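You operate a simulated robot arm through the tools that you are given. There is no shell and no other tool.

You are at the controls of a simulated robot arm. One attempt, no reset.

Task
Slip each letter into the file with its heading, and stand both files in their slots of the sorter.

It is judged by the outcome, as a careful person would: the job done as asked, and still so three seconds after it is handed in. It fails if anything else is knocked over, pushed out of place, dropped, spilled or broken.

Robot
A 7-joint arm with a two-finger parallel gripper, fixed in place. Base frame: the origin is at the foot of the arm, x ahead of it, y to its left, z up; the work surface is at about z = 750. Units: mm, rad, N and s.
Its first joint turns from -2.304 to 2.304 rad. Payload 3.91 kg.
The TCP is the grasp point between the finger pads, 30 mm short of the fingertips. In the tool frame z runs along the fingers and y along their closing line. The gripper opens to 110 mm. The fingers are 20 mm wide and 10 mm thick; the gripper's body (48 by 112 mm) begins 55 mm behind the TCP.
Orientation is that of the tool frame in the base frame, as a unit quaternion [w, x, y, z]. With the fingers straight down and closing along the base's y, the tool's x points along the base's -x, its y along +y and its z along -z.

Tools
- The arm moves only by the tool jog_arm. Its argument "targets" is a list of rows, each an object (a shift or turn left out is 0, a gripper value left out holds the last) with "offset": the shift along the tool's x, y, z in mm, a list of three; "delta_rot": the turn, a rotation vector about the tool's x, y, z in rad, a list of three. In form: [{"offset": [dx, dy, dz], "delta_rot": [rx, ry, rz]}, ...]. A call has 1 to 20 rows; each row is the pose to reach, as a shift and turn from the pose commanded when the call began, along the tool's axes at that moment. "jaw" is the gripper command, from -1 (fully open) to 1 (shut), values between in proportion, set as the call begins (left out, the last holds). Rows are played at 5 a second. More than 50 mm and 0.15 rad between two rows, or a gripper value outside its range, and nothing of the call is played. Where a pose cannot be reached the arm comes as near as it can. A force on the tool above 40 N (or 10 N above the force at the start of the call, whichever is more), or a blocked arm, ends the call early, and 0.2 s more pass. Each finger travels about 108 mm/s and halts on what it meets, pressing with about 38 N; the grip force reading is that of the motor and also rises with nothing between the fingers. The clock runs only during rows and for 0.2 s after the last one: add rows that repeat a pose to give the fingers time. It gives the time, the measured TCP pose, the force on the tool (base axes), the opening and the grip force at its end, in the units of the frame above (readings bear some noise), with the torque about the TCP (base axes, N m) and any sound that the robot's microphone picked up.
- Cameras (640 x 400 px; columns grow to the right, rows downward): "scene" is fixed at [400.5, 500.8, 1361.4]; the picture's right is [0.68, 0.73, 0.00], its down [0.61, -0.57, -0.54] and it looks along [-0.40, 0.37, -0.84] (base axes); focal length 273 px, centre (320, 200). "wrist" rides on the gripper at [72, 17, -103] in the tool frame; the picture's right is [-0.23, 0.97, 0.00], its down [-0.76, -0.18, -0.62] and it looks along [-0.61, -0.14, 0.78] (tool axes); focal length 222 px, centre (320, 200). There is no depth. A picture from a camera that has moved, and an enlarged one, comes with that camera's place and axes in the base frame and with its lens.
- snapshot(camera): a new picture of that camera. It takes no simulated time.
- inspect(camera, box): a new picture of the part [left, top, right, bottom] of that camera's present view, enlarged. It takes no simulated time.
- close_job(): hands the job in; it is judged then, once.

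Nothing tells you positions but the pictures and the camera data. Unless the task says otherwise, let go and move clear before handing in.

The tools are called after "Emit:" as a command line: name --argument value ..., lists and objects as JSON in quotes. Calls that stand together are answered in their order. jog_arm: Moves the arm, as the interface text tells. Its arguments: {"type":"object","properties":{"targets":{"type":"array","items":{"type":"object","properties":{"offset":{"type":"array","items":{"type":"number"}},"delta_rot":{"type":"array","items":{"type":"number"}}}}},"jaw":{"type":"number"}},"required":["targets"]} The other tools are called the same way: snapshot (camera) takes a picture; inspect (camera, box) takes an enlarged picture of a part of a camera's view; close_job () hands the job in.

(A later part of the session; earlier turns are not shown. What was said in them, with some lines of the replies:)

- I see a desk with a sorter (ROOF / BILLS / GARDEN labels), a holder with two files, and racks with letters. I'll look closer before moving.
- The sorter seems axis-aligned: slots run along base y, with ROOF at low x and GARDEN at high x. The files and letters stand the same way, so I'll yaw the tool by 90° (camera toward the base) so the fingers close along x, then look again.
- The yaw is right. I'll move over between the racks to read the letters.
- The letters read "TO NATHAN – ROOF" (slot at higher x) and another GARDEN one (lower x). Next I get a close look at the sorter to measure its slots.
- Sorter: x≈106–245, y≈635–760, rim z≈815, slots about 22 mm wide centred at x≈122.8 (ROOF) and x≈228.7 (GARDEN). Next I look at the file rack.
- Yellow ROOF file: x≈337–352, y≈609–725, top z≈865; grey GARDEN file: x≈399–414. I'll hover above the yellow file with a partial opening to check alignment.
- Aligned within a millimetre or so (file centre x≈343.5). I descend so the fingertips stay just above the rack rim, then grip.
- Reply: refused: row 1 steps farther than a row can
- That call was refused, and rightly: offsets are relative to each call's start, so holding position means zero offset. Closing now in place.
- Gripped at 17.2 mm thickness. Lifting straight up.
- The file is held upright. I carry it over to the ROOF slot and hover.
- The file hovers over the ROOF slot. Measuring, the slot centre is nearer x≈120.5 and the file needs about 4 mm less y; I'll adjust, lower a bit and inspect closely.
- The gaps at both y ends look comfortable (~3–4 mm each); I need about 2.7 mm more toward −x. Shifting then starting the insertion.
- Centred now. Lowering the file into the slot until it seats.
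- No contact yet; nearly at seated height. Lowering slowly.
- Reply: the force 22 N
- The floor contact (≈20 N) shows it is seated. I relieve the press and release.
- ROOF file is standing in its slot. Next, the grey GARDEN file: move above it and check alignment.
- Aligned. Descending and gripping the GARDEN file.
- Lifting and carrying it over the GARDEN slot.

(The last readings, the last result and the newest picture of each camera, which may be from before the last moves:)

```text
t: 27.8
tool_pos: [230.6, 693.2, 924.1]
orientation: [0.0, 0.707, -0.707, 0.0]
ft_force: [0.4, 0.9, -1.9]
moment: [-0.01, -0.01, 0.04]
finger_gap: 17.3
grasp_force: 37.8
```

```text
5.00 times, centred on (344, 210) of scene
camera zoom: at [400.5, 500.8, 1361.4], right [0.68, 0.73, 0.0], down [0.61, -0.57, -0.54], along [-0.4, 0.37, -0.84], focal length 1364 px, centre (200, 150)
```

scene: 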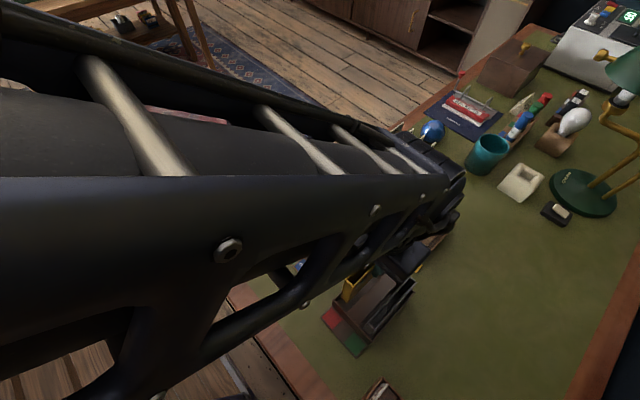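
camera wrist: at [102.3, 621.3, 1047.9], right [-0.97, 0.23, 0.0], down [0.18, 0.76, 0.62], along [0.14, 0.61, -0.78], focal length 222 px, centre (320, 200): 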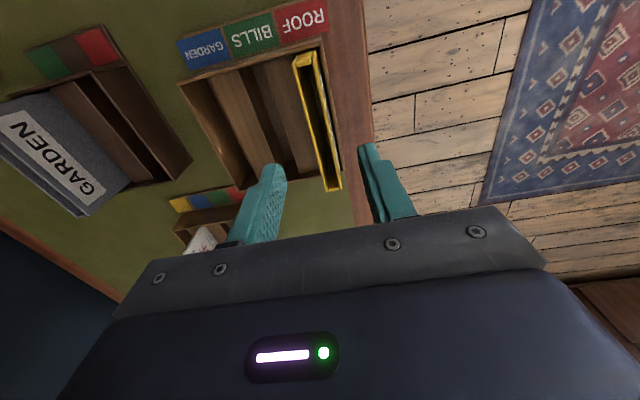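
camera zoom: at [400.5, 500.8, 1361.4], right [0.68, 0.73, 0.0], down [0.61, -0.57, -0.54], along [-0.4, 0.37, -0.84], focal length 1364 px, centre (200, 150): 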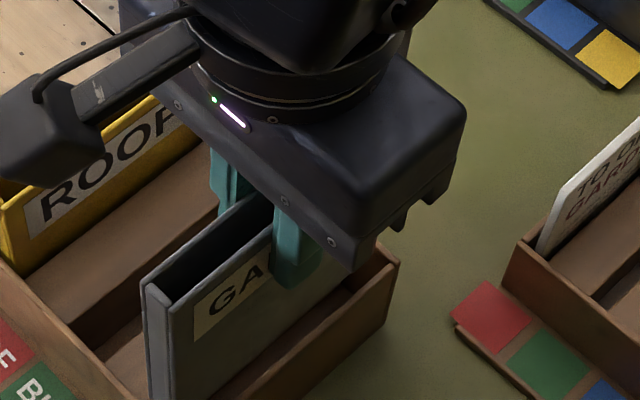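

x is nearly centred (slot ≈219–243); y needs about +3 mm for clearance at the near wall. Adjusting and rechecking.

Emit:
jog_arm --targets '[{"offset": [-3, -0.7, 0]}, {"offset": [-3, -0.7, 0]}, {"offset": [-3, -0.7, 4]}, {"offset": [-3, -0.7, 4]}]'

Emit:
inspect --camera "wrist" --box '[264, 20, 360, 80]'

Emit:
inspect --camera "scene" --box '[292, 220, 340, 250]'

Emit:
inspect --camera "scene" --box '[330, 205, 378, 235]'

```text
t: 28.8
tool_pos: [228.8, 699.2, 920.1]
orientation: [-0.001, 0.708, -0.707, 0.0]
ft_force: [0.4, -0.1, -0.9]
moment: [-0.01, 0.01, -0.02]
finger_gap: 17.4
grasp_force: 37.8
```

```text
6.67 times, centred on (312, 50) of wrist
camera zoom: at [213.5, 626.8, 1023.2], right [-0.97, 0.23, 0.0], down [0.18, 0.76, 0.62], along [0.14, 0.61, -0.78], focal length 1481 px, centre (373, 1200)
```

zoom: 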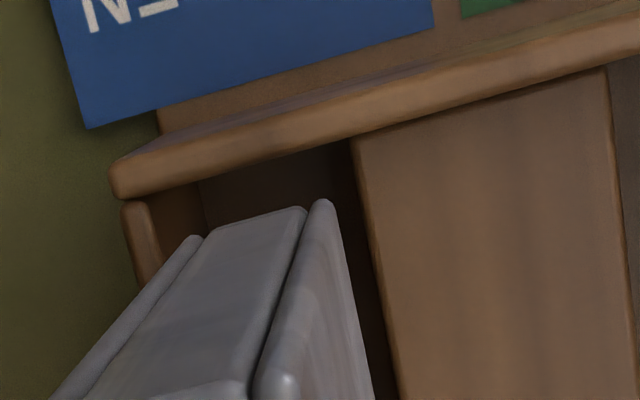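

```text
13.33 times, centred on (316, 235) of scene
camera zoom: at [400.5, 500.8, 1361.4], right [0.68, 0.73, 0.0], down [0.61, -0.57, -0.54], along [-0.4, 0.37, -0.84], focal length 3638 px, centre (373, -267)
```

zoom: 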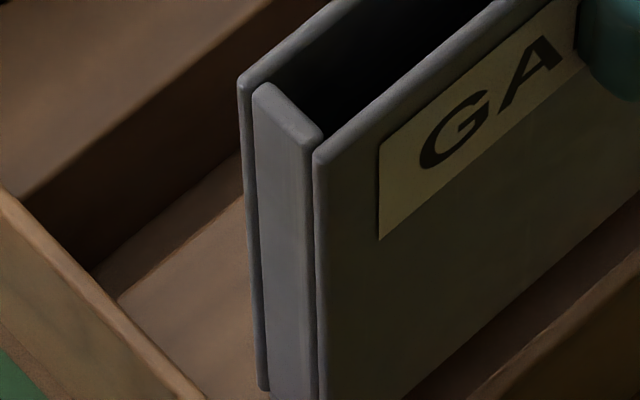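

```text
13.33 times, centred on (354, 220) of scene
camera zoom: at [400.5, 500.8, 1361.4], right [0.68, 0.73, 0.0], down [0.61, -0.57, -0.54], along [-0.4, 0.37, -0.84], focal length 3638 px, centre (-133, -67)
```

zoom: 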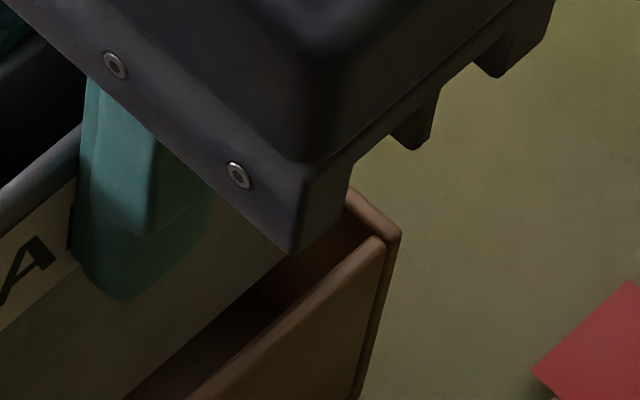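

Clearances look good on all sides. Lowering in with a tiny correction.

Emit:
jog_arm --targets '[{"offset": [1, -0.5, 0]}, {"offset": [1, -0.5, 10]}, {"offset": [1, -0.5, 20]}, {"offset": [1, -0.5, 30]}, {"offset": [1, -0.5, 40]}, {"offset": [1, -0.5, 50]}, {"offset": [1, -0.5, 60]}, {"offset": [1, -0.5, 63]}, {"offset": [1, -0.5, 65]}, {"offset": [1, -0.5, 66]}, {"offset": [1, -0.5, 67]}, {"offset": [1, -0.5, 67]}]'

Emit:
inspect --camera "scene" --box '[264, 170, 392, 250]'

```text
t: 31.4
tool_pos: [229.3, 698.7, 854.4]
orientation: [0.0, 0.708, -0.706, 0.0]
ft_force: [-1.9, -2.8, 11.2]
moment: [-0.37, 0.09, 0.02]
finger_gap: 17.5
grasp_force: 38.1
```

```text
5.00 times, centred on (328, 210) of scene
camera zoom: at [400.5, 500.8, 1361.4], right [0.68, 0.73, 0.0], down [0.61, -0.57, -0.54], along [-0.4, 0.37, -0.84], focal length 1364 px, centre (280, 150)
```

zoom: 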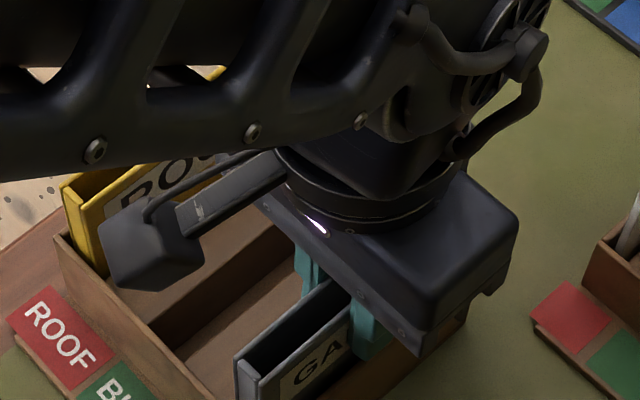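

Seated (11 N on the floor). Relieve, release and rise.

Emit:
jog_arm --targets '[{"offset": [0, 0, -1.3]}, {"offset": [0, 0, -1.3]}]'

Emit:
jog_arm --targets '[{"offset": [0, 0, 0]}, {"offset": [0, 0, 0]}, {"offset": [0, 0, 0]}]' --jaw 0.09

Emit:
jog_arm --targets '[{"offset": [0, 0, -20]}, {"offset": [0, 0, -50]}, {"offset": [0, 0, -90]}, {"offset": [0, 0, -120]}, {"offset": [0, 0, -120]}]'

Emit:
snapshot --camera "wrist"

Emit:
snapshot --camera "scene"

```text
t: 32.0
tool_pos: [230.5, 697.2, 854.7]
orientation: [0.0, -0.707, 0.707, 0.001]
ft_force: [-0.4, -0.6, -1.2]
moment: [-0.01, 0.0, -0.01]
finger_gap: 17.3
grasp_force: 38.2
```

```text
t: 32.8
tool_pos: [229.5, 698.0, 853.5]
orientation: [-0.001, -0.707, 0.707, 0.0]
ft_force: [0.6, 0.1, -0.9]
moment: [0.01, 0.02, -0.01]
finger_gap: 50.2
grasp_force: 0.1
```

```text
t: 34.0
tool_pos: [230.5, 695.8, 973.5]
orientation: [0.0, -0.707, 0.707, 0.0]
ft_force: [0.3, -0.5, -1.4]
moment: [-0.03, -0.01, 0.02]
finger_gap: 50.2
grasp_force: 0.1
```

```text
taken
camera wrist: at [214.3, 624.9, 1076.5], right [-0.97, 0.23, 0.0], down [0.18, 0.76, 0.62], along [0.14, 0.61, -0.78], focal length 222 px, centre (320, 200)
```

wrist: 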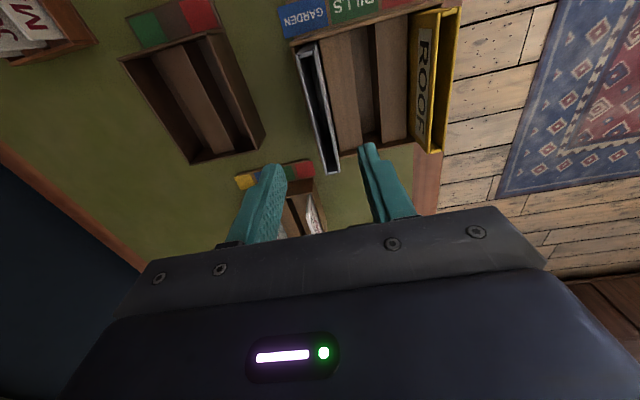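

```text
taken
```

scene: 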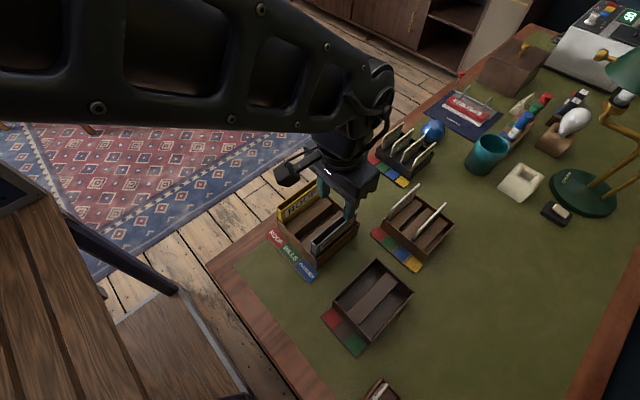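

Both files stand in their slots. Now I measure the letters with high zoom.

Emit:
inspect --camera "scene" --box '[380, 180, 428, 210]'

Emit:
inspect --camera "scene" --box '[376, 196, 456, 246]'

Emit:
inspect --camera "scene" --box '[405, 196, 453, 226]'

```text
13.33 times, centred on (404, 195) of scene
camera zoom: at [400.5, 500.8, 1361.4], right [0.68, 0.73, 0.0], down [0.61, -0.57, -0.54], along [-0.4, 0.37, -0.84], focal length 3638 px, centre (-800, 267)
```

zoom: 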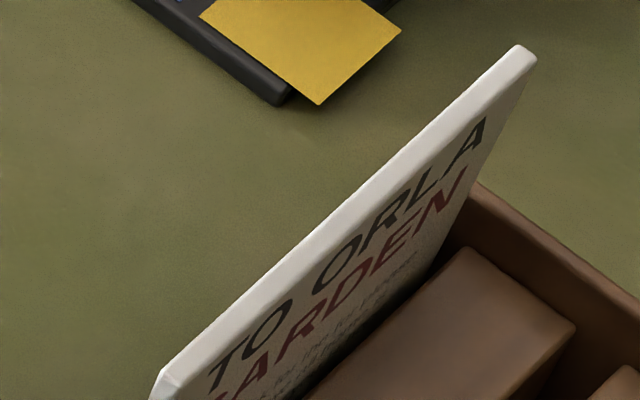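

```text
8.00 times, centred on (416, 221) of scene
camera zoom: at [400.5, 500.8, 1361.4], right [0.68, 0.73, 0.0], down [0.61, -0.57, -0.54], along [-0.4, 0.37, -0.84], focal length 2183 px, centre (-448, 32)
```

zoom: 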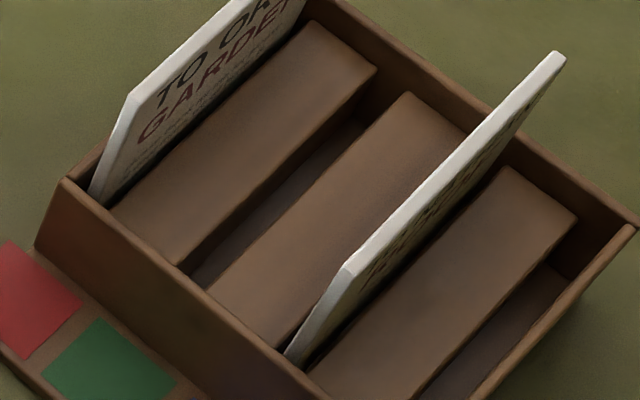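

```text
13.33 times, centred on (429, 211) of scene
camera zoom: at [400.5, 500.8, 1361.4], right [0.68, 0.73, 0.0], down [0.61, -0.57, -0.54], along [-0.4, 0.37, -0.84], focal length 3638 px, centre (-1133, 53)
```

zoom: 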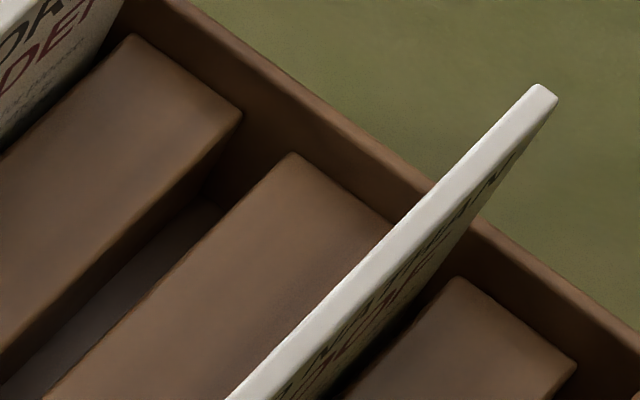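

Emit:
jog_arm --targets '[{"offset": [-27.5, -27.7, 14]}, {"offset": [-55, -55.4, 28]}, {"offset": [-82.5, -83, 43]}, {"offset": [-82.5, -83, 43]}, {"offset": [-82.5, -83, 43]}]'

Emit:
snapshot --camera "wrist"

Emit:
inspect --camera "wrist" --box '[240, 120, 400, 220]'

```text
t: 35.2
tool_pos: [311.2, 779.3, 933.3]
orientation: [0.0, -0.707, 0.707, 0.0]
ft_force: [-0.8, 0.3, 0.9]
moment: [0.01, 0.0, -0.03]
finger_gap: 49.9
grasp_force: 0.1
```

```text
taken
camera wrist: at [295.3, 707.3, 1035.0], right [-0.97, 0.23, 0.0], down [0.18, 0.76, 0.62], along [0.14, 0.61, -0.78], focal length 222 px, centre (320, 200)
```

wrist: 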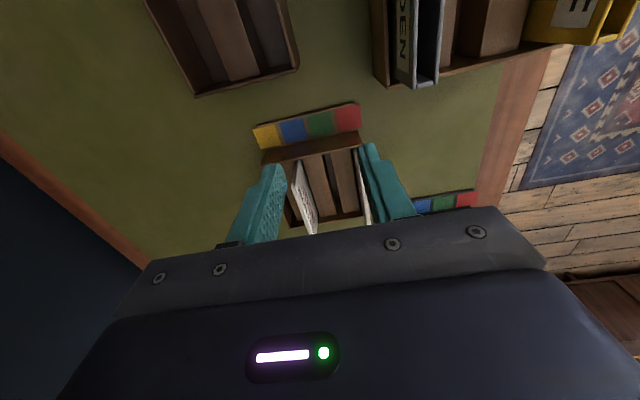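

```text
4.00 times, centred on (320, 170) of wrist
camera zoom: at [295.3, 707.3, 1035.0], right [-0.97, 0.23, 0.0], down [0.18, 0.76, 0.62], along [0.14, 0.61, -0.78], focal length 888 px, centre (320, 320)
```

zoom: 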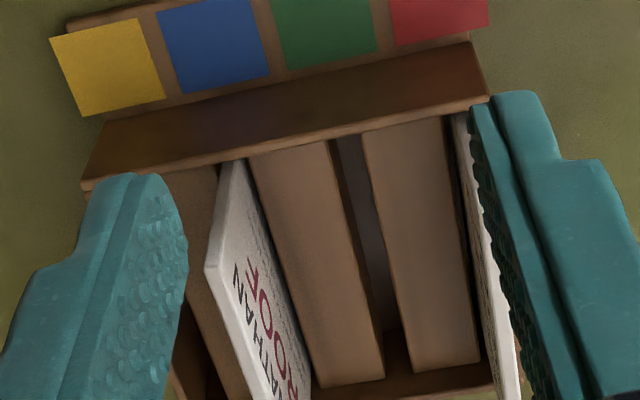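

Letters are about 100 mm wide, 5 mm thick, tops near z≈854. I hover above the NATHAN/ROOF letter (x≈352, y≈873).

Emit:
jog_arm --targets '[{"offset": [-31, -13, 0]}, {"offset": [-62, -27, 0]}, {"offset": [-94, -40, 0]}, {"offset": [-94, -40, 0]}, {"offset": [-94, -40, 0]}]'

Emit:
inspect --camera "wrist" --box '[200, 100, 440, 250]'

Emit:
inspect --camera "wrist" --box '[200, 0, 440, 150]'

```text
t: 36.4
tool_pos: [350.6, 872.7, 932.7]
orientation: [0.0, -0.707, 0.707, 0.0]
ft_force: [0.3, -0.3, 0.4]
moment: [0.02, 0.0, -0.01]
finger_gap: 50.0
grasp_force: 0.1
```

```text
2.67 times, centred on (320, 175) of wrist
camera zoom: at [335.2, 801.9, 1035.5], right [-0.97, 0.23, 0.0], down [0.18, 0.76, 0.62], along [0.14, 0.61, -0.78], focal length 592 px, centre (320, 267)
```

zoom: 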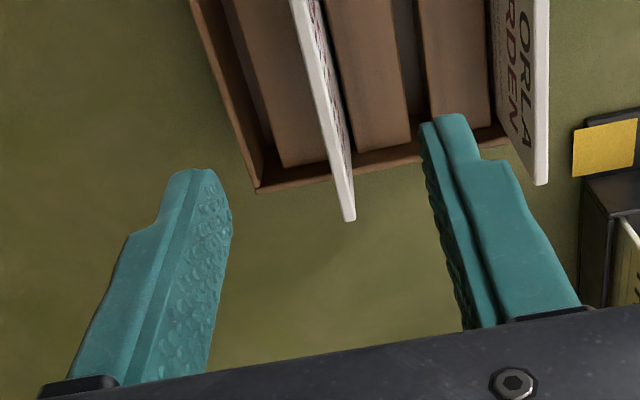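

```text
2.67 times, centred on (320, 75) of wrist
camera zoom: at [335.2, 801.9, 1035.5], right [-0.97, 0.23, 0.0], down [0.18, 0.76, 0.62], along [0.14, 0.61, -0.78], focal length 592 px, centre (320, 533)
```

zoom: 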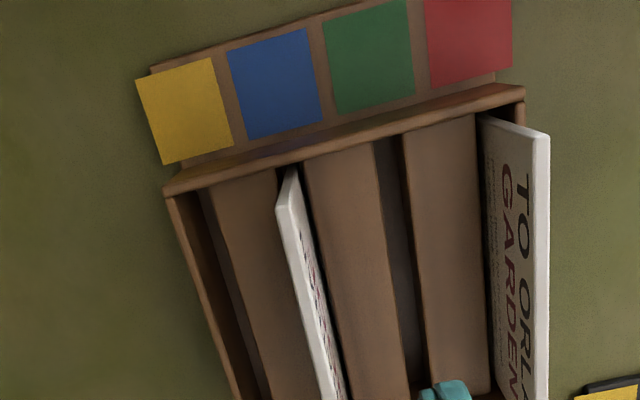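

Well centred over the letter. Descend so the tips overlap ~14 mm of its top, then grip.

Emit:
jog_arm --targets '[{"offset": [-3, 0, 20]}, {"offset": [-3, 0, 42]}, {"offset": [-3, 0, 62]}, {"offset": [-3, 0, 62]}]'

Emit:
inspect --camera "wrist" --box '[200, 80, 440, 230]'

Emit:
inspect --camera "scene" --box '[370, 170, 498, 250]'

```text
t: 37.4
tool_pos: [351.9, 877.8, 868.9]
orientation: [0.0, 0.708, -0.706, 0.0]
ft_force: [0.3, 0.3, -0.2]
moment: [0.01, 0.01, -0.01]
finger_gap: 50.1
grasp_force: 0.1
```

```text
2.67 times, centred on (320, 155) of wrist
camera zoom: at [336.4, 806.1, 971.7], right [-0.97, 0.23, 0.0], down [0.18, 0.76, 0.62], along [0.14, 0.61, -0.78], focal length 592 px, centre (320, 320)
```

zoom: 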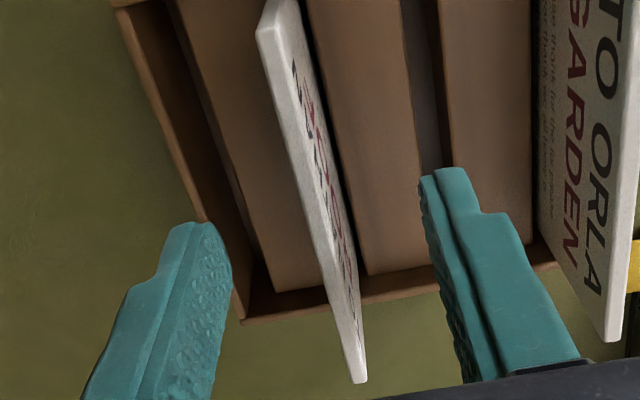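

```text
5.00 times, centred on (434, 210) of scene
camera zoom: at [400.5, 500.8, 1361.4], right [0.68, 0.73, 0.0], down [0.61, -0.57, -0.54], along [-0.4, 0.37, -0.84], focal length 1364 px, centre (-250, 150)
```

zoom: 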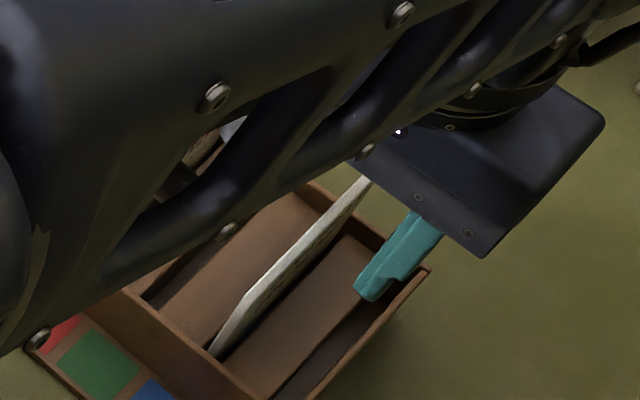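

Emit:
jog_arm --targets '[{"offset": [0, 0, 3]}, {"offset": [0, 0, 3]}]'

Emit:
jog_arm --targets '[{"offset": [0, 0, 0]}, {"offset": [0, 0, 0]}, {"offset": [0, 0, 0]}, {"offset": [0, 0, 0]}]' --jaw 1

Emit:
inspect --camera "wrist" --box '[200, 80, 440, 230]'

```text
t: 38.0
tool_pos: [353.3, 877.2, 865.1]
orientation: [-0.001, 0.707, -0.707, 0.0]
ft_force: [-0.8, -0.7, 0.0]
moment: [0.03, 0.0, 0.02]
finger_gap: 50.1
grasp_force: 0.0
```

```text
t: 39.0
tool_pos: [353.7, 878.3, 866.0]
orientation: [0.0, 0.707, -0.707, 0.001]
ft_force: [0.0, 0.4, 0.5]
moment: [0.0, 0.02, 0.01]
finger_gap: 3.2
grasp_force: 38.0
```

```text
2.67 times, centred on (320, 155) of wrist
camera zoom: at [336.1, 805.9, 968.8], right [-0.97, 0.23, 0.0], down [0.18, 0.76, 0.62], along [0.14, 0.61, -0.78], focal length 592 px, centre (320, 320)
```

zoom: 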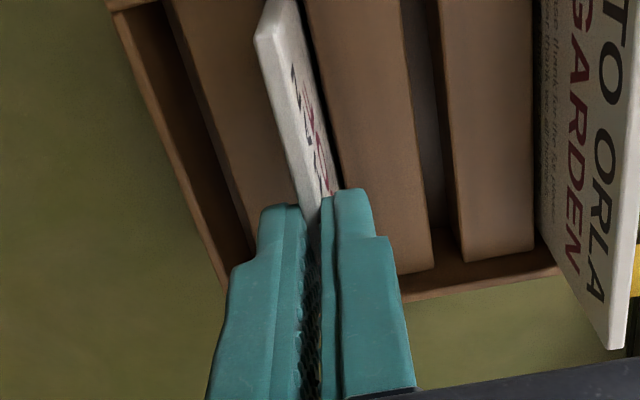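

Gripped (≈3.2 mm thick). Lifting straight up high enough to clear everything.

Emit:
jog_arm --targets '[{"offset": [0, 0, -8]}, {"offset": [0, 0, -25]}, {"offset": [0, 0, -50]}, {"offset": [0, 0, -80]}, {"offset": [0, 0, -110]}, {"offset": [0, 0, -125]}, {"offset": [0, 0, -125]}]'

Emit:
snapshot --camera "wrist"

Emit:
inspect --camera "scene" --box '[340, 100, 500, 200]'

```text
t: 40.6
tool_pos: [352.7, 879.8, 991.7]
orientation: [0.0, 0.708, -0.706, 0.0]
ft_force: [0.0, 0.3, 0.6]
moment: [0.01, 0.01, 0.0]
finger_gap: 3.7
grasp_force: 37.6
```

```text
taken
camera wrist: at [336.1, 807.1, 1096.4], right [-0.97, 0.23, 0.0], down [0.18, 0.76, 0.62], along [0.14, 0.61, -0.78], focal length 222 px, centre (320, 200)
```

wrist: 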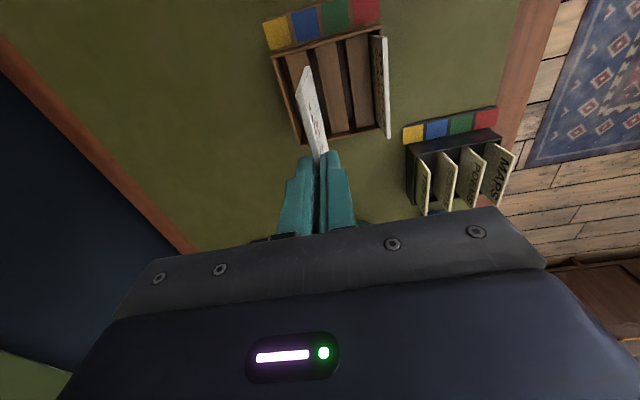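

```text
4.00 times, centred on (420, 150) of scene
camera zoom: at [400.5, 500.8, 1361.4], right [0.68, 0.73, 0.0], down [0.61, -0.57, -0.54], along [-0.4, 0.37, -0.84], focal length 1091 px, centre (-80, 400)
```

zoom: 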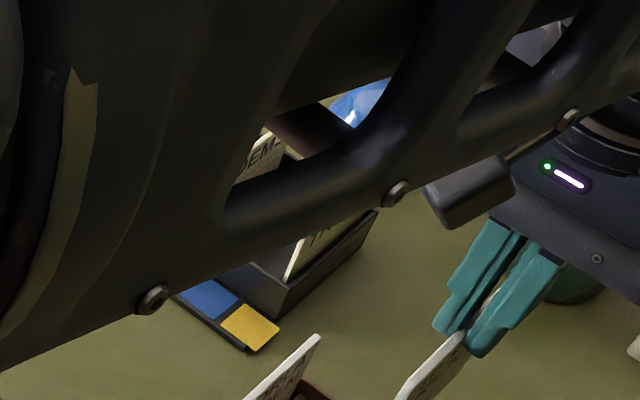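

Letter held. Carry it over the ROOF file.

Emit:
jog_arm --targets '[{"offset": [26, 33.4, 0]}, {"offset": [52, 66.9, 0]}, {"offset": [78, 100.3, 0]}, {"offset": [104, 133.7, 0]}, {"offset": [130, 167, 0]}, {"offset": [156, 200.6, 0]}, {"offset": [182, 234, 0]}, {"offset": [182, 234, 0]}, {"offset": [182, 234, 0]}]'

Emit:
inspect --camera "wrist" --box '[200, 20, 440, 170]'

Emit:
inspect --camera "wrist" --box '[272, 40, 368, 100]'

Emit:
inspect --camera "scene" --box '[240, 100, 400, 200]'

```text
t: 42.6
tool_pos: [117.0, 693.7, 991.1]
orientation: [0.0, 0.707, -0.707, 0.0]
ft_force: [0.8, -0.4, -1.0]
moment: [-0.01, 0.0, -0.02]
finger_gap: 3.4
grasp_force: 38.4
```

```text
2.67 times, centred on (320, 95) of wrist
camera zoom: at [100.9, 621.7, 1095.3], right [-0.97, 0.23, 0.0], down [0.18, 0.76, 0.62], along [0.14, 0.61, -0.78], focal length 592 px, centre (320, 480)
```

zoom: 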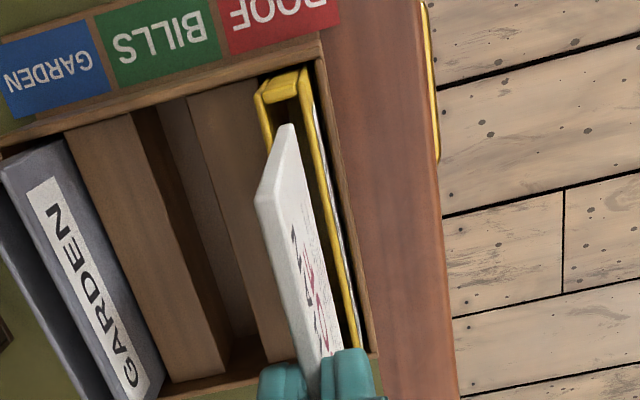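

```text
6.67 times, centred on (320, 70) of wrist
camera zoom: at [100.9, 621.7, 1095.3], right [-0.97, 0.23, 0.0], down [0.18, 0.76, 0.62], along [0.14, 0.61, -0.78], focal length 1481 px, centre (320, 1067)
```

zoom: 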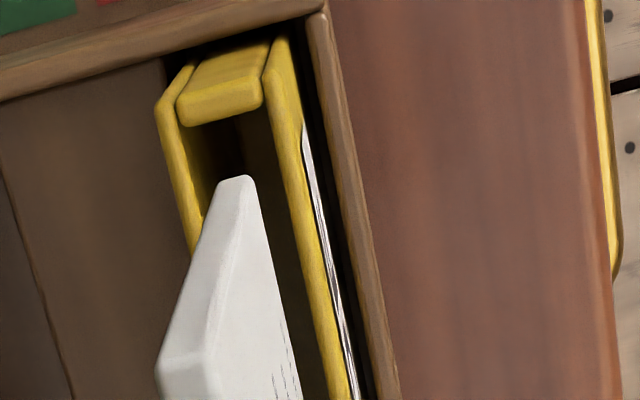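

```text
4.00 times, centred on (320, 150) of scene
camera zoom: at [400.5, 500.8, 1361.4], right [0.68, 0.73, 0.0], down [0.61, -0.57, -0.54], along [-0.4, 0.37, -0.84], focal length 1091 px, centre (320, 400)
```

zoom: 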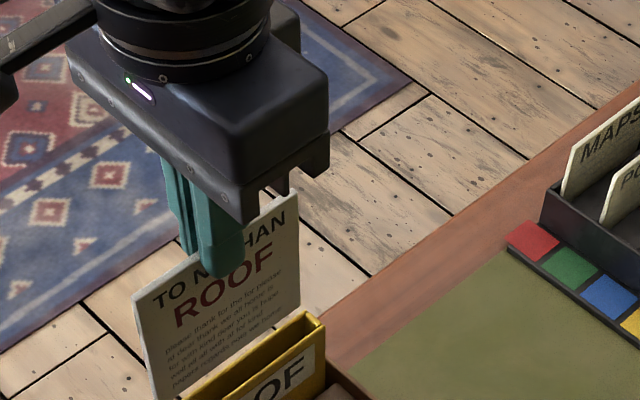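

The letter is centred over the file opening (opening x≈113–124, letter ≈116–120). Lowering partway in and checking.

Emit:
jog_arm --targets '[{"offset": [0, -0.4, 10]}, {"offset": [0, -0.4, 20]}, {"offset": [0, -0.4, 30]}, {"offset": [0, -0.4, 38]}, {"offset": [0, -0.4, 38]}]'

Emit:
inspect --camera "wrist" --box '[240, 20, 400, 120]'

Emit:
inspect --camera "scene" --box '[264, 140, 360, 200]'

```text
t: 43.8
tool_pos: [119.2, 695.2, 952.4]
orientation: [0.0, -0.707, 0.707, 0.0]
ft_force: [-0.1, 0.0, -0.2]
moment: [0.02, -0.03, 0.03]
finger_gap: 3.5
grasp_force: 38.4
```

```text
4.00 times, centred on (320, 70) of wrist
camera zoom: at [102.0, 622.9, 1055.8], right [-0.97, 0.23, 0.0], down [0.18, 0.76, 0.62], along [0.14, 0.61, -0.78], focal length 888 px, centre (320, 720)
```

zoom: 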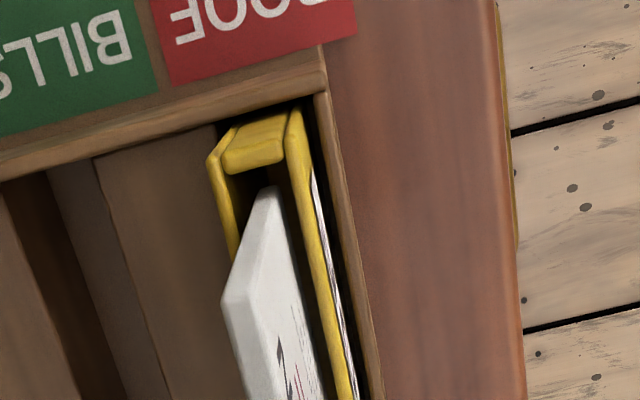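

```text
6.67 times, centred on (312, 170) of scene
camera zoom: at [400.5, 500.8, 1361.4], right [0.68, 0.73, 0.0], down [0.61, -0.57, -0.54], along [-0.4, 0.37, -0.84], focal length 1819 px, centre (373, 400)
```

zoom: 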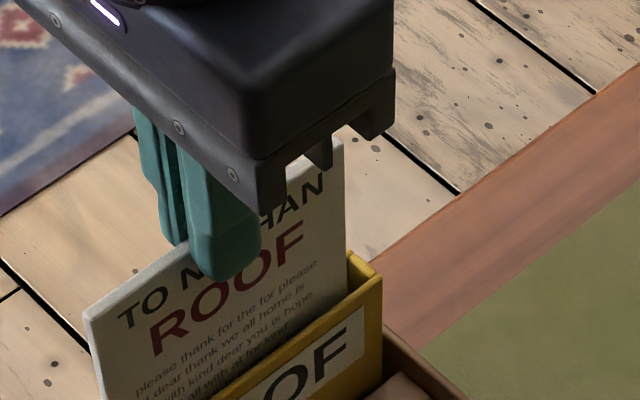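

It has entered the file cleanly. Continue down until the fingertips are just above the file's top edge.

Emit:
jog_arm --targets '[{"offset": [0, 0, 10]}, {"offset": [0, 0, 20]}, {"offset": [0, 0, 30]}, {"offset": [0, 0, 40]}, {"offset": [0, 0, 48]}, {"offset": [0, 0, 48]}]'

Emit:
inspect --camera "wrist" --box '[200, 60, 440, 210]'

Emit:
inspect --camera "scene" --box '[264, 150, 360, 210]'

```text
t: 45.2
tool_pos: [118.7, 696.2, 905.6]
orientation: [-0.001, 0.708, -0.706, 0.0]
ft_force: [-0.2, 0.0, -0.6]
moment: [-0.01, -0.02, -0.06]
finger_gap: 3.3
grasp_force: 38.1
```

```text
2.67 times, centred on (320, 135) of wrist
camera zoom: at [102.2, 623.3, 1008.3], right [-0.97, 0.23, 0.0], down [0.18, 0.76, 0.62], along [0.14, 0.61, -0.78], focal length 592 px, centre (320, 373)
```

zoom: 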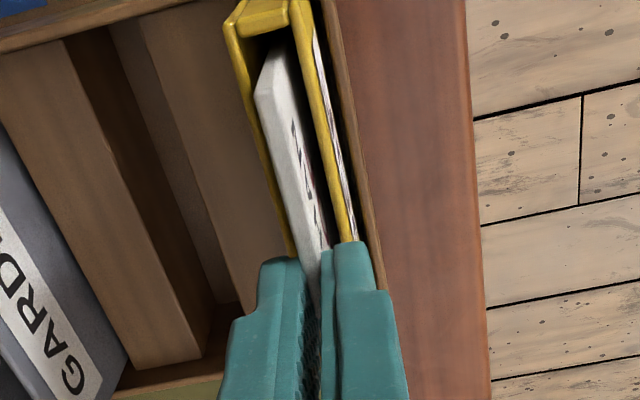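

```text
6.67 times, centred on (312, 180) of scene
camera zoom: at [400.5, 500.8, 1361.4], right [0.68, 0.73, 0.0], down [0.61, -0.57, -0.54], along [-0.4, 0.37, -0.84], focal length 1819 px, centre (373, 333)
```

zoom: 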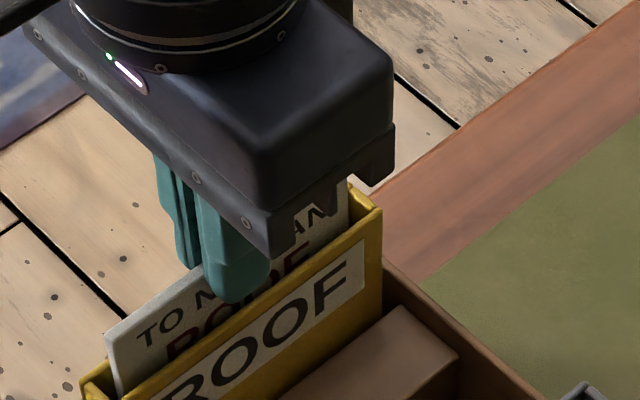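

Nearly at the file top; 5 mm more, then release so it slides the rest of the way inside.

Emit:
jog_arm --targets '[{"offset": [0, 0, 3]}, {"offset": [0, 0, 5.5]}, {"offset": [0, 0, 5.5]}]'

Emit:
jog_arm --targets '[{"offset": [0, 0, 0]}, {"offset": [0, 0, 0]}, {"offset": [0, 0, 0]}]' --jaw 0.3

Emit:
inspect --camera "wrist" --box '[200, 60, 440, 210]'

Emit:
inspect --camera "scene" --box '[264, 150, 360, 210]'

```text
t: 46.0
tool_pos: [118.7, 694.1, 898.5]
orientation: [0.0, 0.708, -0.706, 0.0]
ft_force: [0.2, 0.5, 0.2]
moment: [-0.02, 0.01, 0.05]
finger_gap: 3.5
grasp_force: 37.8
```

```text
t: 46.8
tool_pos: [117.9, 695.6, 899.0]
orientation: [0.0, 0.707, -0.707, 0.0]
ft_force: [-0.2, 0.5, 0.3]
moment: [0.03, 0.01, 0.0]
finger_gap: 38.3
grasp_force: 0.1
```

```text
2.67 times, centred on (320, 135) of wrist
camera zoom: at [102.4, 623.1, 1002.1], right [-0.97, 0.23, 0.0], down [0.18, 0.76, 0.62], along [0.14, 0.61, -0.78], focal length 592 px, centre (320, 373)
```

zoom: 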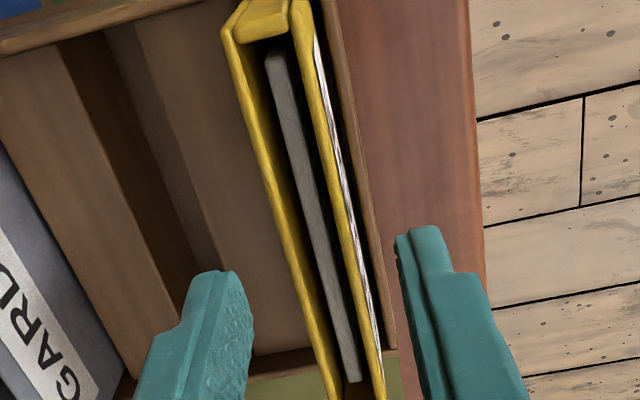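

```text
6.67 times, centred on (312, 180) of scene
camera zoom: at [400.5, 500.8, 1361.4], right [0.68, 0.73, 0.0], down [0.61, -0.57, -0.54], along [-0.4, 0.37, -0.84], focal length 1819 px, centre (373, 333)
```

zoom: 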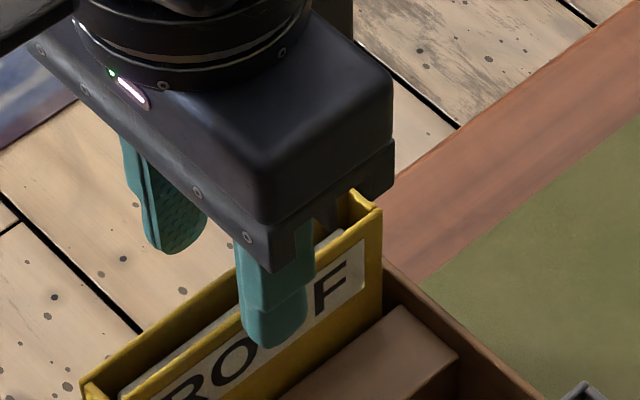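

The ROOF letter dropped fully inside its file. Now on to the ORLA/GARDEN letter.

Emit:
jog_arm --targets '[{"offset": [0, 0, -20]}, {"offset": [0, 0, -50]}, {"offset": [0, 0, -75]}, {"offset": [-31, -27, -75]}, {"offset": [-61, -54, -75]}, {"offset": [-91, -81, -75]}, {"offset": [-121, -108, -75]}, {"offset": [-151, -135, -75]}, {"offset": [-182, -163, -60]}, {"offset": [-182, -163, -32]}, {"offset": [-182, -163, -32]}, {"offset": [-182, -163, -32]}]' --jaw 0.09

Emit:
inspect --camera "wrist" --box '[200, 100, 440, 250]'

Emit:
inspect --camera "wrist" --box '[200, 0, 440, 150]'

```text
t: 49.4
tool_pos: [280.8, 877.7, 931.4]
orientation: [-0.001, 0.708, -0.706, -0.001]
ft_force: [0.1, -0.3, 0.6]
moment: [0.0, 0.02, -0.01]
finger_gap: 50.3
grasp_force: 0.1
```

```text
2.67 times, centred on (320, 175) of wrist
camera zoom: at [265.0, 806.0, 1035.5], right [-0.97, 0.23, 0.0], down [0.18, 0.76, 0.62], along [0.14, 0.61, -0.78], focal length 592 px, centre (320, 267)
```

zoom: 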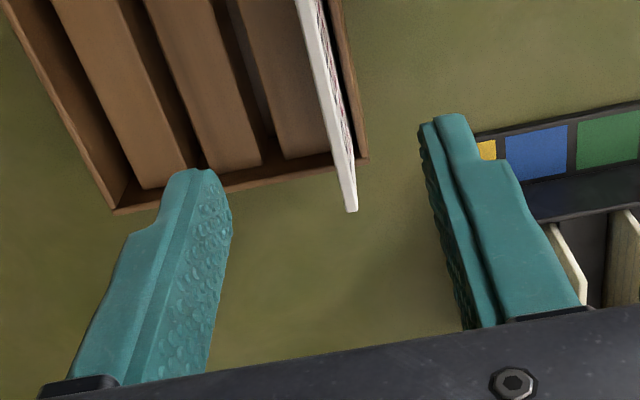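

```text
2.67 times, centred on (320, 75) of wrist
camera zoom: at [265.0, 806.0, 1035.5], right [-0.97, 0.23, 0.0], down [0.18, 0.76, 0.62], along [0.14, 0.61, -0.78], focal length 592 px, centre (320, 533)
```

zoom: 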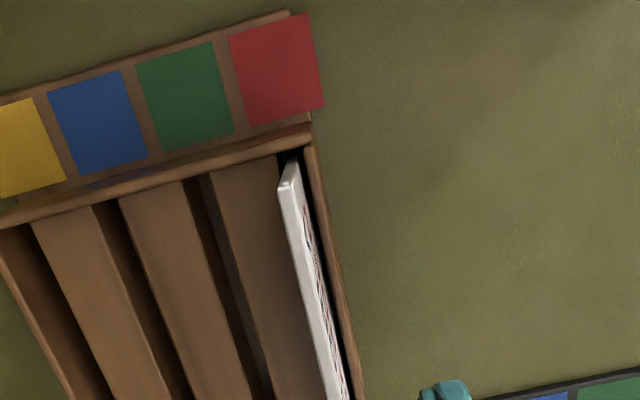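

Aligned within ~1 mm. Descend and grip.

Emit:
jog_arm --targets '[{"offset": [0, 1, 20]}, {"offset": [0, 1, 42]}, {"offset": [0, 1, 65]}, {"offset": [0, 1, 65]}]'

Emit:
inspect --camera "wrist" --box '[200, 80, 440, 230]'

Emit:
jog_arm --targets '[{"offset": [0, 0, 0]}, {"offset": [0, 0, 0]}, {"offset": [0, 0, 0]}, {"offset": [0, 0, 0]}]' --jaw 1

Emit:
inspect --camera "wrist" --box '[200, 80, 440, 230]'

```text
t: 50.4
tool_pos: [279.5, 878.3, 866.7]
orientation: [0.0, -0.707, 0.707, 0.0]
ft_force: [0.1, 0.4, -0.5]
moment: [-0.01, -0.04, 0.0]
finger_gap: 50.4
grasp_force: 0.1
```

```text
2.67 times, centred on (320, 155) of wrist
camera zoom: at [262.8, 806.9, 969.5], right [-0.97, 0.23, 0.0], down [0.18, 0.76, 0.62], along [0.14, 0.61, -0.78], focal length 592 px, centre (320, 320)
```

zoom: 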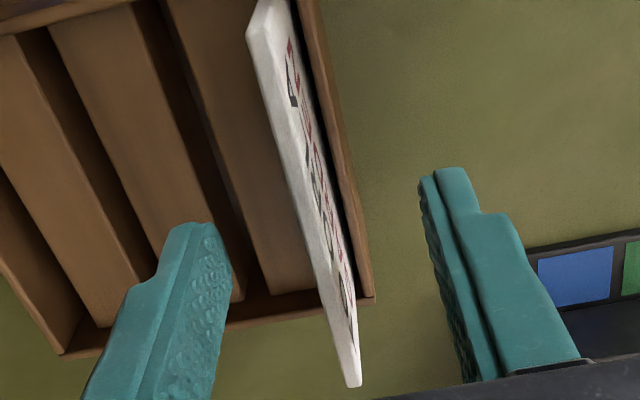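

```text
t: 51.4
tool_pos: [279.1, 879.3, 866.9]
orientation: [0.0, -0.707, 0.707, 0.0]
ft_force: [0.3, 0.1, 0.3]
moment: [-0.01, -0.01, -0.04]
finger_gap: 3.3
grasp_force: 38.5
```

```text
2.67 times, centred on (320, 155) of wrist
camera zoom: at [262.8, 806.9, 969.6], right [-0.97, 0.23, 0.0], down [0.18, 0.76, 0.62], along [0.14, 0.61, -0.78], focal length 592 px, centre (320, 320)
```

zoom: 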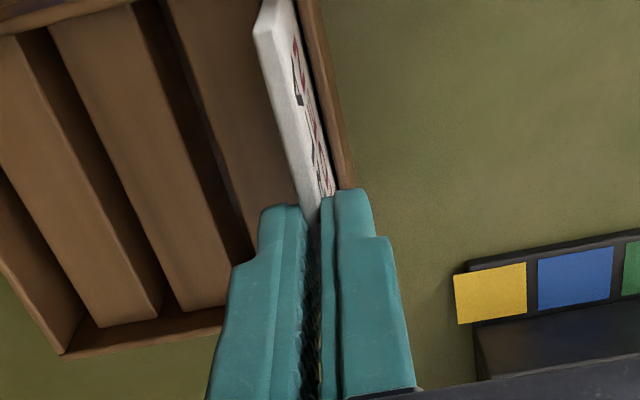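

Gripped. Lift and carry over the GARDEN file.

Emit:
jog_arm --targets '[{"offset": [0, 0, -8]}, {"offset": [0, 0, -25]}, {"offset": [0, 0, -50]}, {"offset": [0, 0, -80]}, {"offset": [0, 0, -110]}, {"offset": [0, 0, -125]}, {"offset": [36, 10, -125]}, {"offset": [72, 20, -125]}, {"offset": [108, 30, -125]}, {"offset": [145, 40, -125]}, {"offset": [181, 50, -125]}, {"offset": [181, 50, -125]}, {"offset": [181, 50, -120]}, {"offset": [181, 50, -120]}]'

Emit:
inspect --camera "wrist" --box '[200, 20, 440, 170]'

Emit:
inspect --camera "wrist" --box '[272, 40, 368, 100]'

Emit:
inspect --camera "scene" --box '[240, 140, 400, 240]'

```text
t: 54.4
tool_pos: [231.3, 698.1, 985.4]
orientation: [0.0, -0.707, 0.708, -0.001]
ft_force: [-0.5, 0.0, -0.4]
moment: [0.0, -0.01, -0.01]
finger_gap: 3.2
grasp_force: 37.3
```

```text
2.67 times, centred on (320, 95) of wrist
camera zoom: at [214.4, 625.9, 1089.6], right [-0.97, 0.23, 0.0], down [0.18, 0.76, 0.62], along [0.14, 0.61, -0.78], focal length 592 px, centre (320, 480)
```

zoom: 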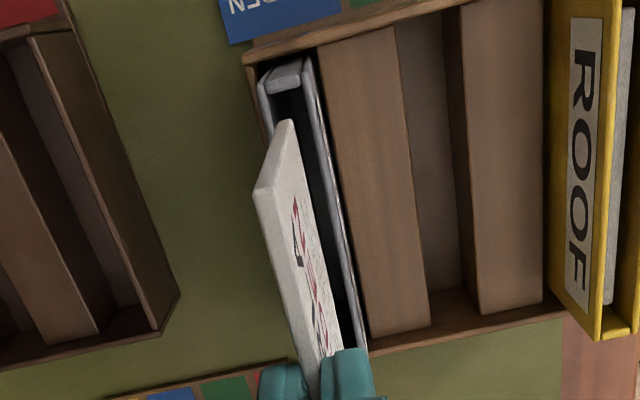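

```text
6.67 times, centred on (320, 70) of wrist
camera zoom: at [214.4, 625.9, 1089.6], right [-0.97, 0.23, 0.0], down [0.18, 0.76, 0.62], along [0.14, 0.61, -0.78], focal length 1481 px, centre (320, 1067)
```

zoom: 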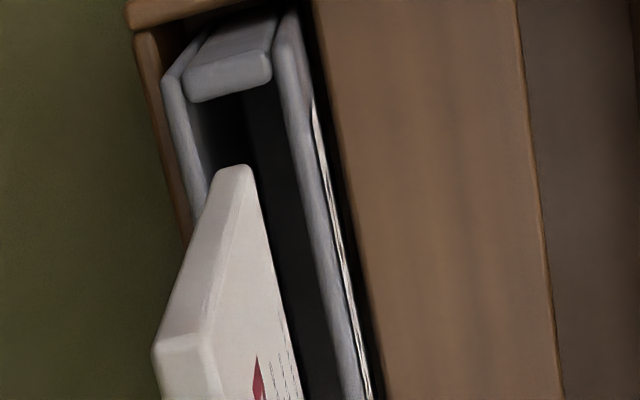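

```text
4.00 times, centred on (320, 190) of scene
camera zoom: at [400.5, 500.8, 1361.4], right [0.68, 0.73, 0.0], down [0.61, -0.57, -0.54], along [-0.4, 0.37, -0.84], focal length 1091 px, centre (320, 240)
```

zoom: 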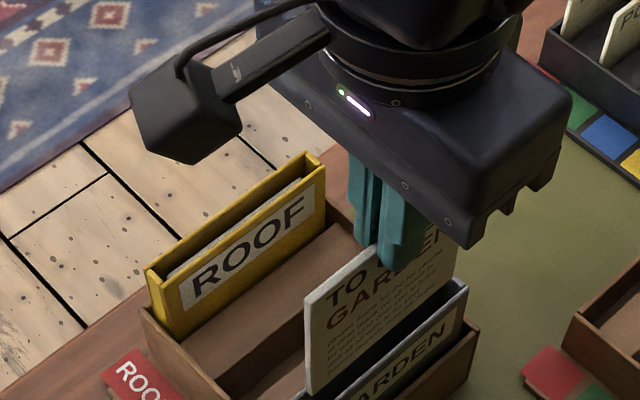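

Small correction (−0.8 mm x, −2 mm y), then lower into the opening.

Emit:
jog_arm --targets '[{"offset": [2, 0.8, 0]}, {"offset": [2, 0.8, 10]}, {"offset": [2, 0.8, 20]}, {"offset": [2, 0.8, 30]}, {"offset": [2, 0.8, 30]}]'

Emit:
inspect --camera "wrist" --box '[240, 20, 400, 120]'

Emit:
inspect --camera "scene" --box '[290, 180, 386, 240]'

```text
t: 55.6
tool_pos: [229.9, 695.5, 957.2]
orientation: [0.0, -0.707, 0.707, -0.001]
ft_force: [0.5, 0.2, -0.1]
moment: [0.01, -0.02, -0.01]
finger_gap: 3.6
grasp_force: 38.3
```

```text
4.00 times, centred on (320, 70) of wrist
camera zoom: at [213.9, 623.5, 1060.3], right [-0.97, 0.23, 0.0], down [0.18, 0.76, 0.62], along [0.14, 0.61, -0.78], focal length 888 px, centre (320, 720)
```

zoom: 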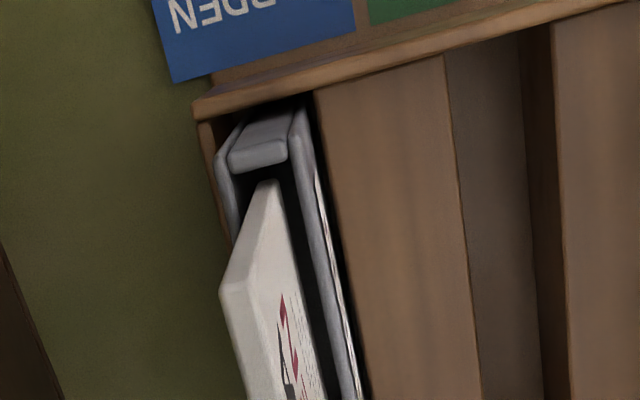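

```text
6.67 times, centred on (338, 210) of scene
camera zoom: at [400.5, 500.8, 1361.4], right [0.68, 0.73, 0.0], down [0.61, -0.57, -0.54], along [-0.4, 0.37, -0.84], focal length 1819 px, centre (200, 133)
```

zoom: 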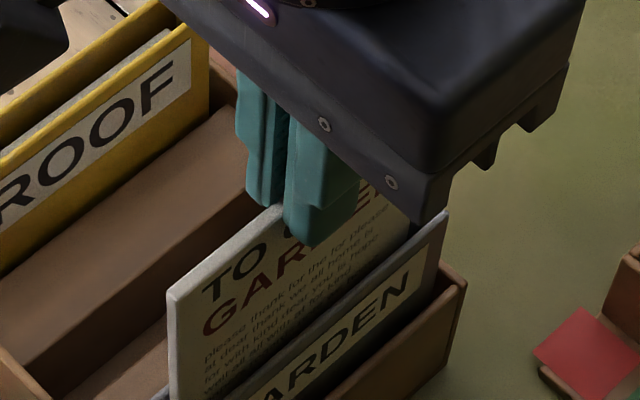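

It is inside the file's mouth. Lowering to fingertips just above the file, then release.

Emit:
jog_arm --targets '[{"offset": [0, 0, 10]}, {"offset": [0, 0, 20]}, {"offset": [0, 0, 30]}, {"offset": [0, 0, 40]}, {"offset": [0, 0, 50]}, {"offset": [0, 0, 57]}, {"offset": [0, 0, 57]}]'

Emit:
inspect --camera "wrist" --box '[200, 60, 440, 210]'

Emit:
inspect --camera "scene" --box '[290, 180, 386, 240]'

```text
t: 57.2
tool_pos: [229.4, 695.0, 902.1]
orientation: [0.0, 0.708, -0.707, 0.0]
ft_force: [0.1, -0.1, -0.9]
moment: [-0.01, -0.01, 0.01]
finger_gap: 3.5
grasp_force: 37.5
```

```text
2.67 times, centred on (320, 135) of wrist
camera zoom: at [213.3, 623.2, 1004.0], right [-0.97, 0.23, 0.0], down [0.18, 0.76, 0.62], along [0.14, 0.61, -0.78], focal length 592 px, centre (320, 373)
```

zoom: 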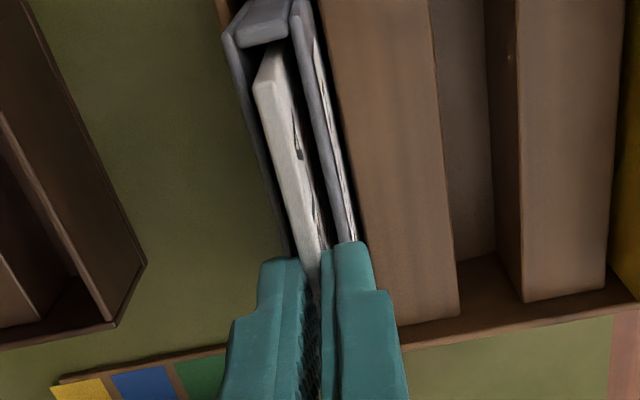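

```text
6.67 times, centred on (338, 210) of scene
camera zoom: at [400.5, 500.8, 1361.4], right [0.68, 0.73, 0.0], down [0.61, -0.57, -0.54], along [-0.4, 0.37, -0.84], focal length 1819 px, centre (200, 133)
```

zoom: 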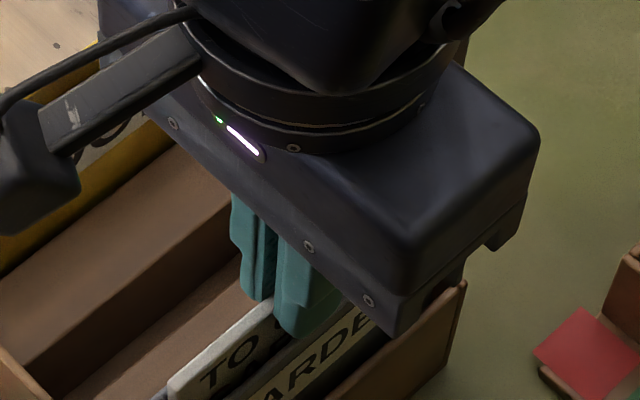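

Emit:
jog_arm --targets '[{"offset": [0, 0, 1.5]}, {"offset": [0, 0, 1.5]}]'

Emit:
jog_arm --targets '[{"offset": [0, 0, 0]}, {"offset": [0, 0, 0]}, {"offset": [0, 0, 0]}]' --jaw 0.3

Emit:
inspect --camera "wrist" --box '[200, 60, 440, 210]'

Emit:
jog_arm --targets '[{"offset": [0, 0, -20]}, {"offset": [0, 0, -50]}, {"offset": [0, 0, -90]}, {"offset": [0, 0, -130]}, {"offset": [0, 0, -170]}, {"offset": [0, 0, -170]}, {"offset": [0, 0, -170]}]'

Emit:
snapshot --camera "wrist"

Emit:
snapshot --camera "scene"

Emit:
inspect --camera "scene" --box '[240, 160, 400, 260]'

```text
t: 57.8
tool_pos: [230.2, 696.4, 898.2]
orientation: [0.0, -0.707, 0.707, 0.0]
ft_force: [-0.2, 0.5, 0.5]
moment: [0.02, 0.01, 0.0]
finger_gap: 3.3
grasp_force: 37.7
```

```text
t: 58.6
tool_pos: [229.9, 696.0, 898.5]
orientation: [0.0, 0.707, -0.707, 0.0]
ft_force: [-0.4, 0.6, 0.1]
moment: [0.04, -0.03, -0.02]
finger_gap: 38.5
grasp_force: 0.1
```

```text
2.67 times, centred on (320, 135) of wrist
camera zoom: at [213.6, 623.0, 1002.2], right [-0.97, 0.23, 0.0], down [0.18, 0.76, 0.62], along [0.14, 0.61, -0.78], focal length 592 px, centre (320, 373)
```

zoom: 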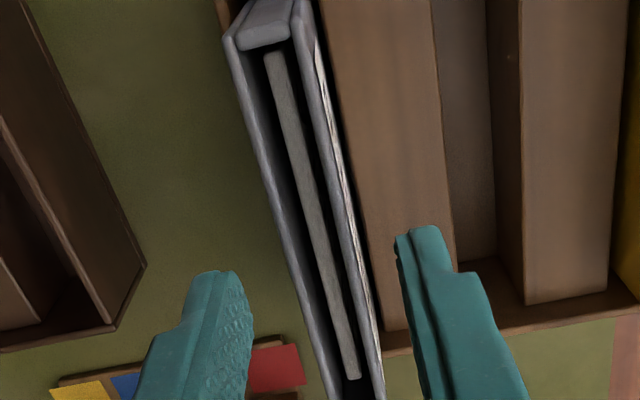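

```text
t: 60.2
tool_pos: [231.2, 695.2, 1068.5]
orientation: [0.001, -0.707, 0.707, 0.0]
ft_force: [0.8, -0.8, -0.4]
moment: [0.01, 0.01, -0.01]
finger_gap: 38.4
grasp_force: 0.1
```

```text
taken
camera wrist: at [214.3, 623.6, 1171.2], right [-0.97, 0.23, 0.0], down [0.18, 0.76, 0.62], along [0.14, 0.61, -0.78], focal length 222 px, centre (320, 200)
```

wrist: 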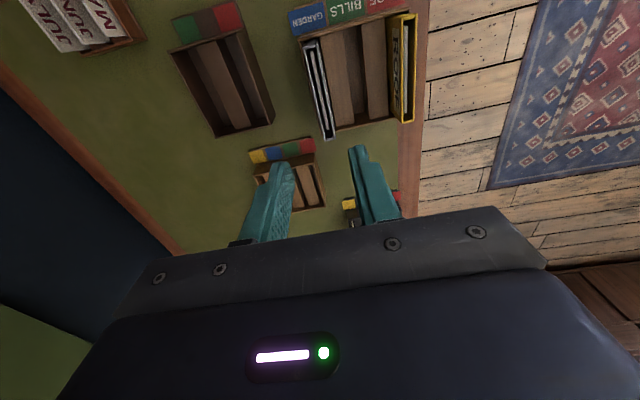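

```text
taken
```

scene: 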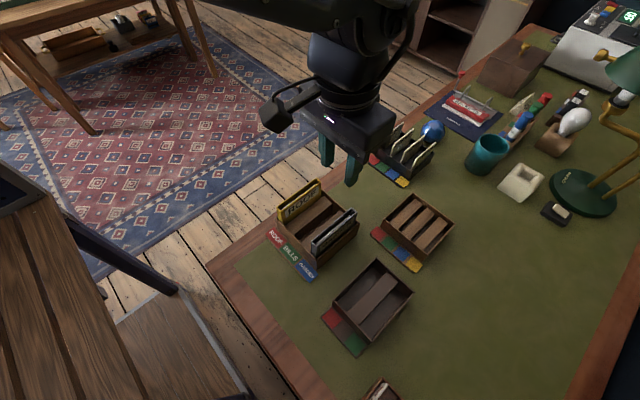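

```text
4.00 times, centred on (320, 210) of scene
camera zoom: at [400.5, 500.8, 1361.4], right [0.68, 0.73, 0.0], down [0.61, -0.57, -0.54], along [-0.4, 0.37, -0.84], focal length 1091 px, centre (320, 160)
```

zoom: 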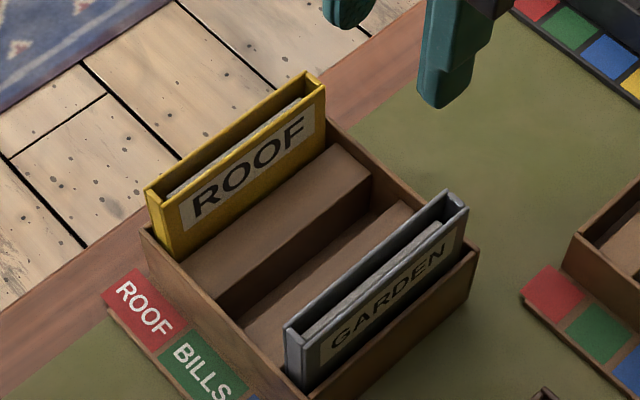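

Both letters are inside the files with their headings, both files stand in their labelled slots, and nothing else has moved. The gripper is open and clear, so I hand the job in.

Emit:
close_job

```text
The job is handed in.
```

The job is handed in. The ROOF letter (to Nathan) is in the yellow ROOF file, and the GARDEN letter (to Orla) is in the grey GARDEN file. Each file stands in its labelled slot of the sorter.

I released each letter with the fingertips just above its file, because the fingers don't fit inside. Each slid down the last 25–30 mm on its own. The final pictures show both letters inside their files, the rest of the desk undisturbed, and the gripper open and well clear.
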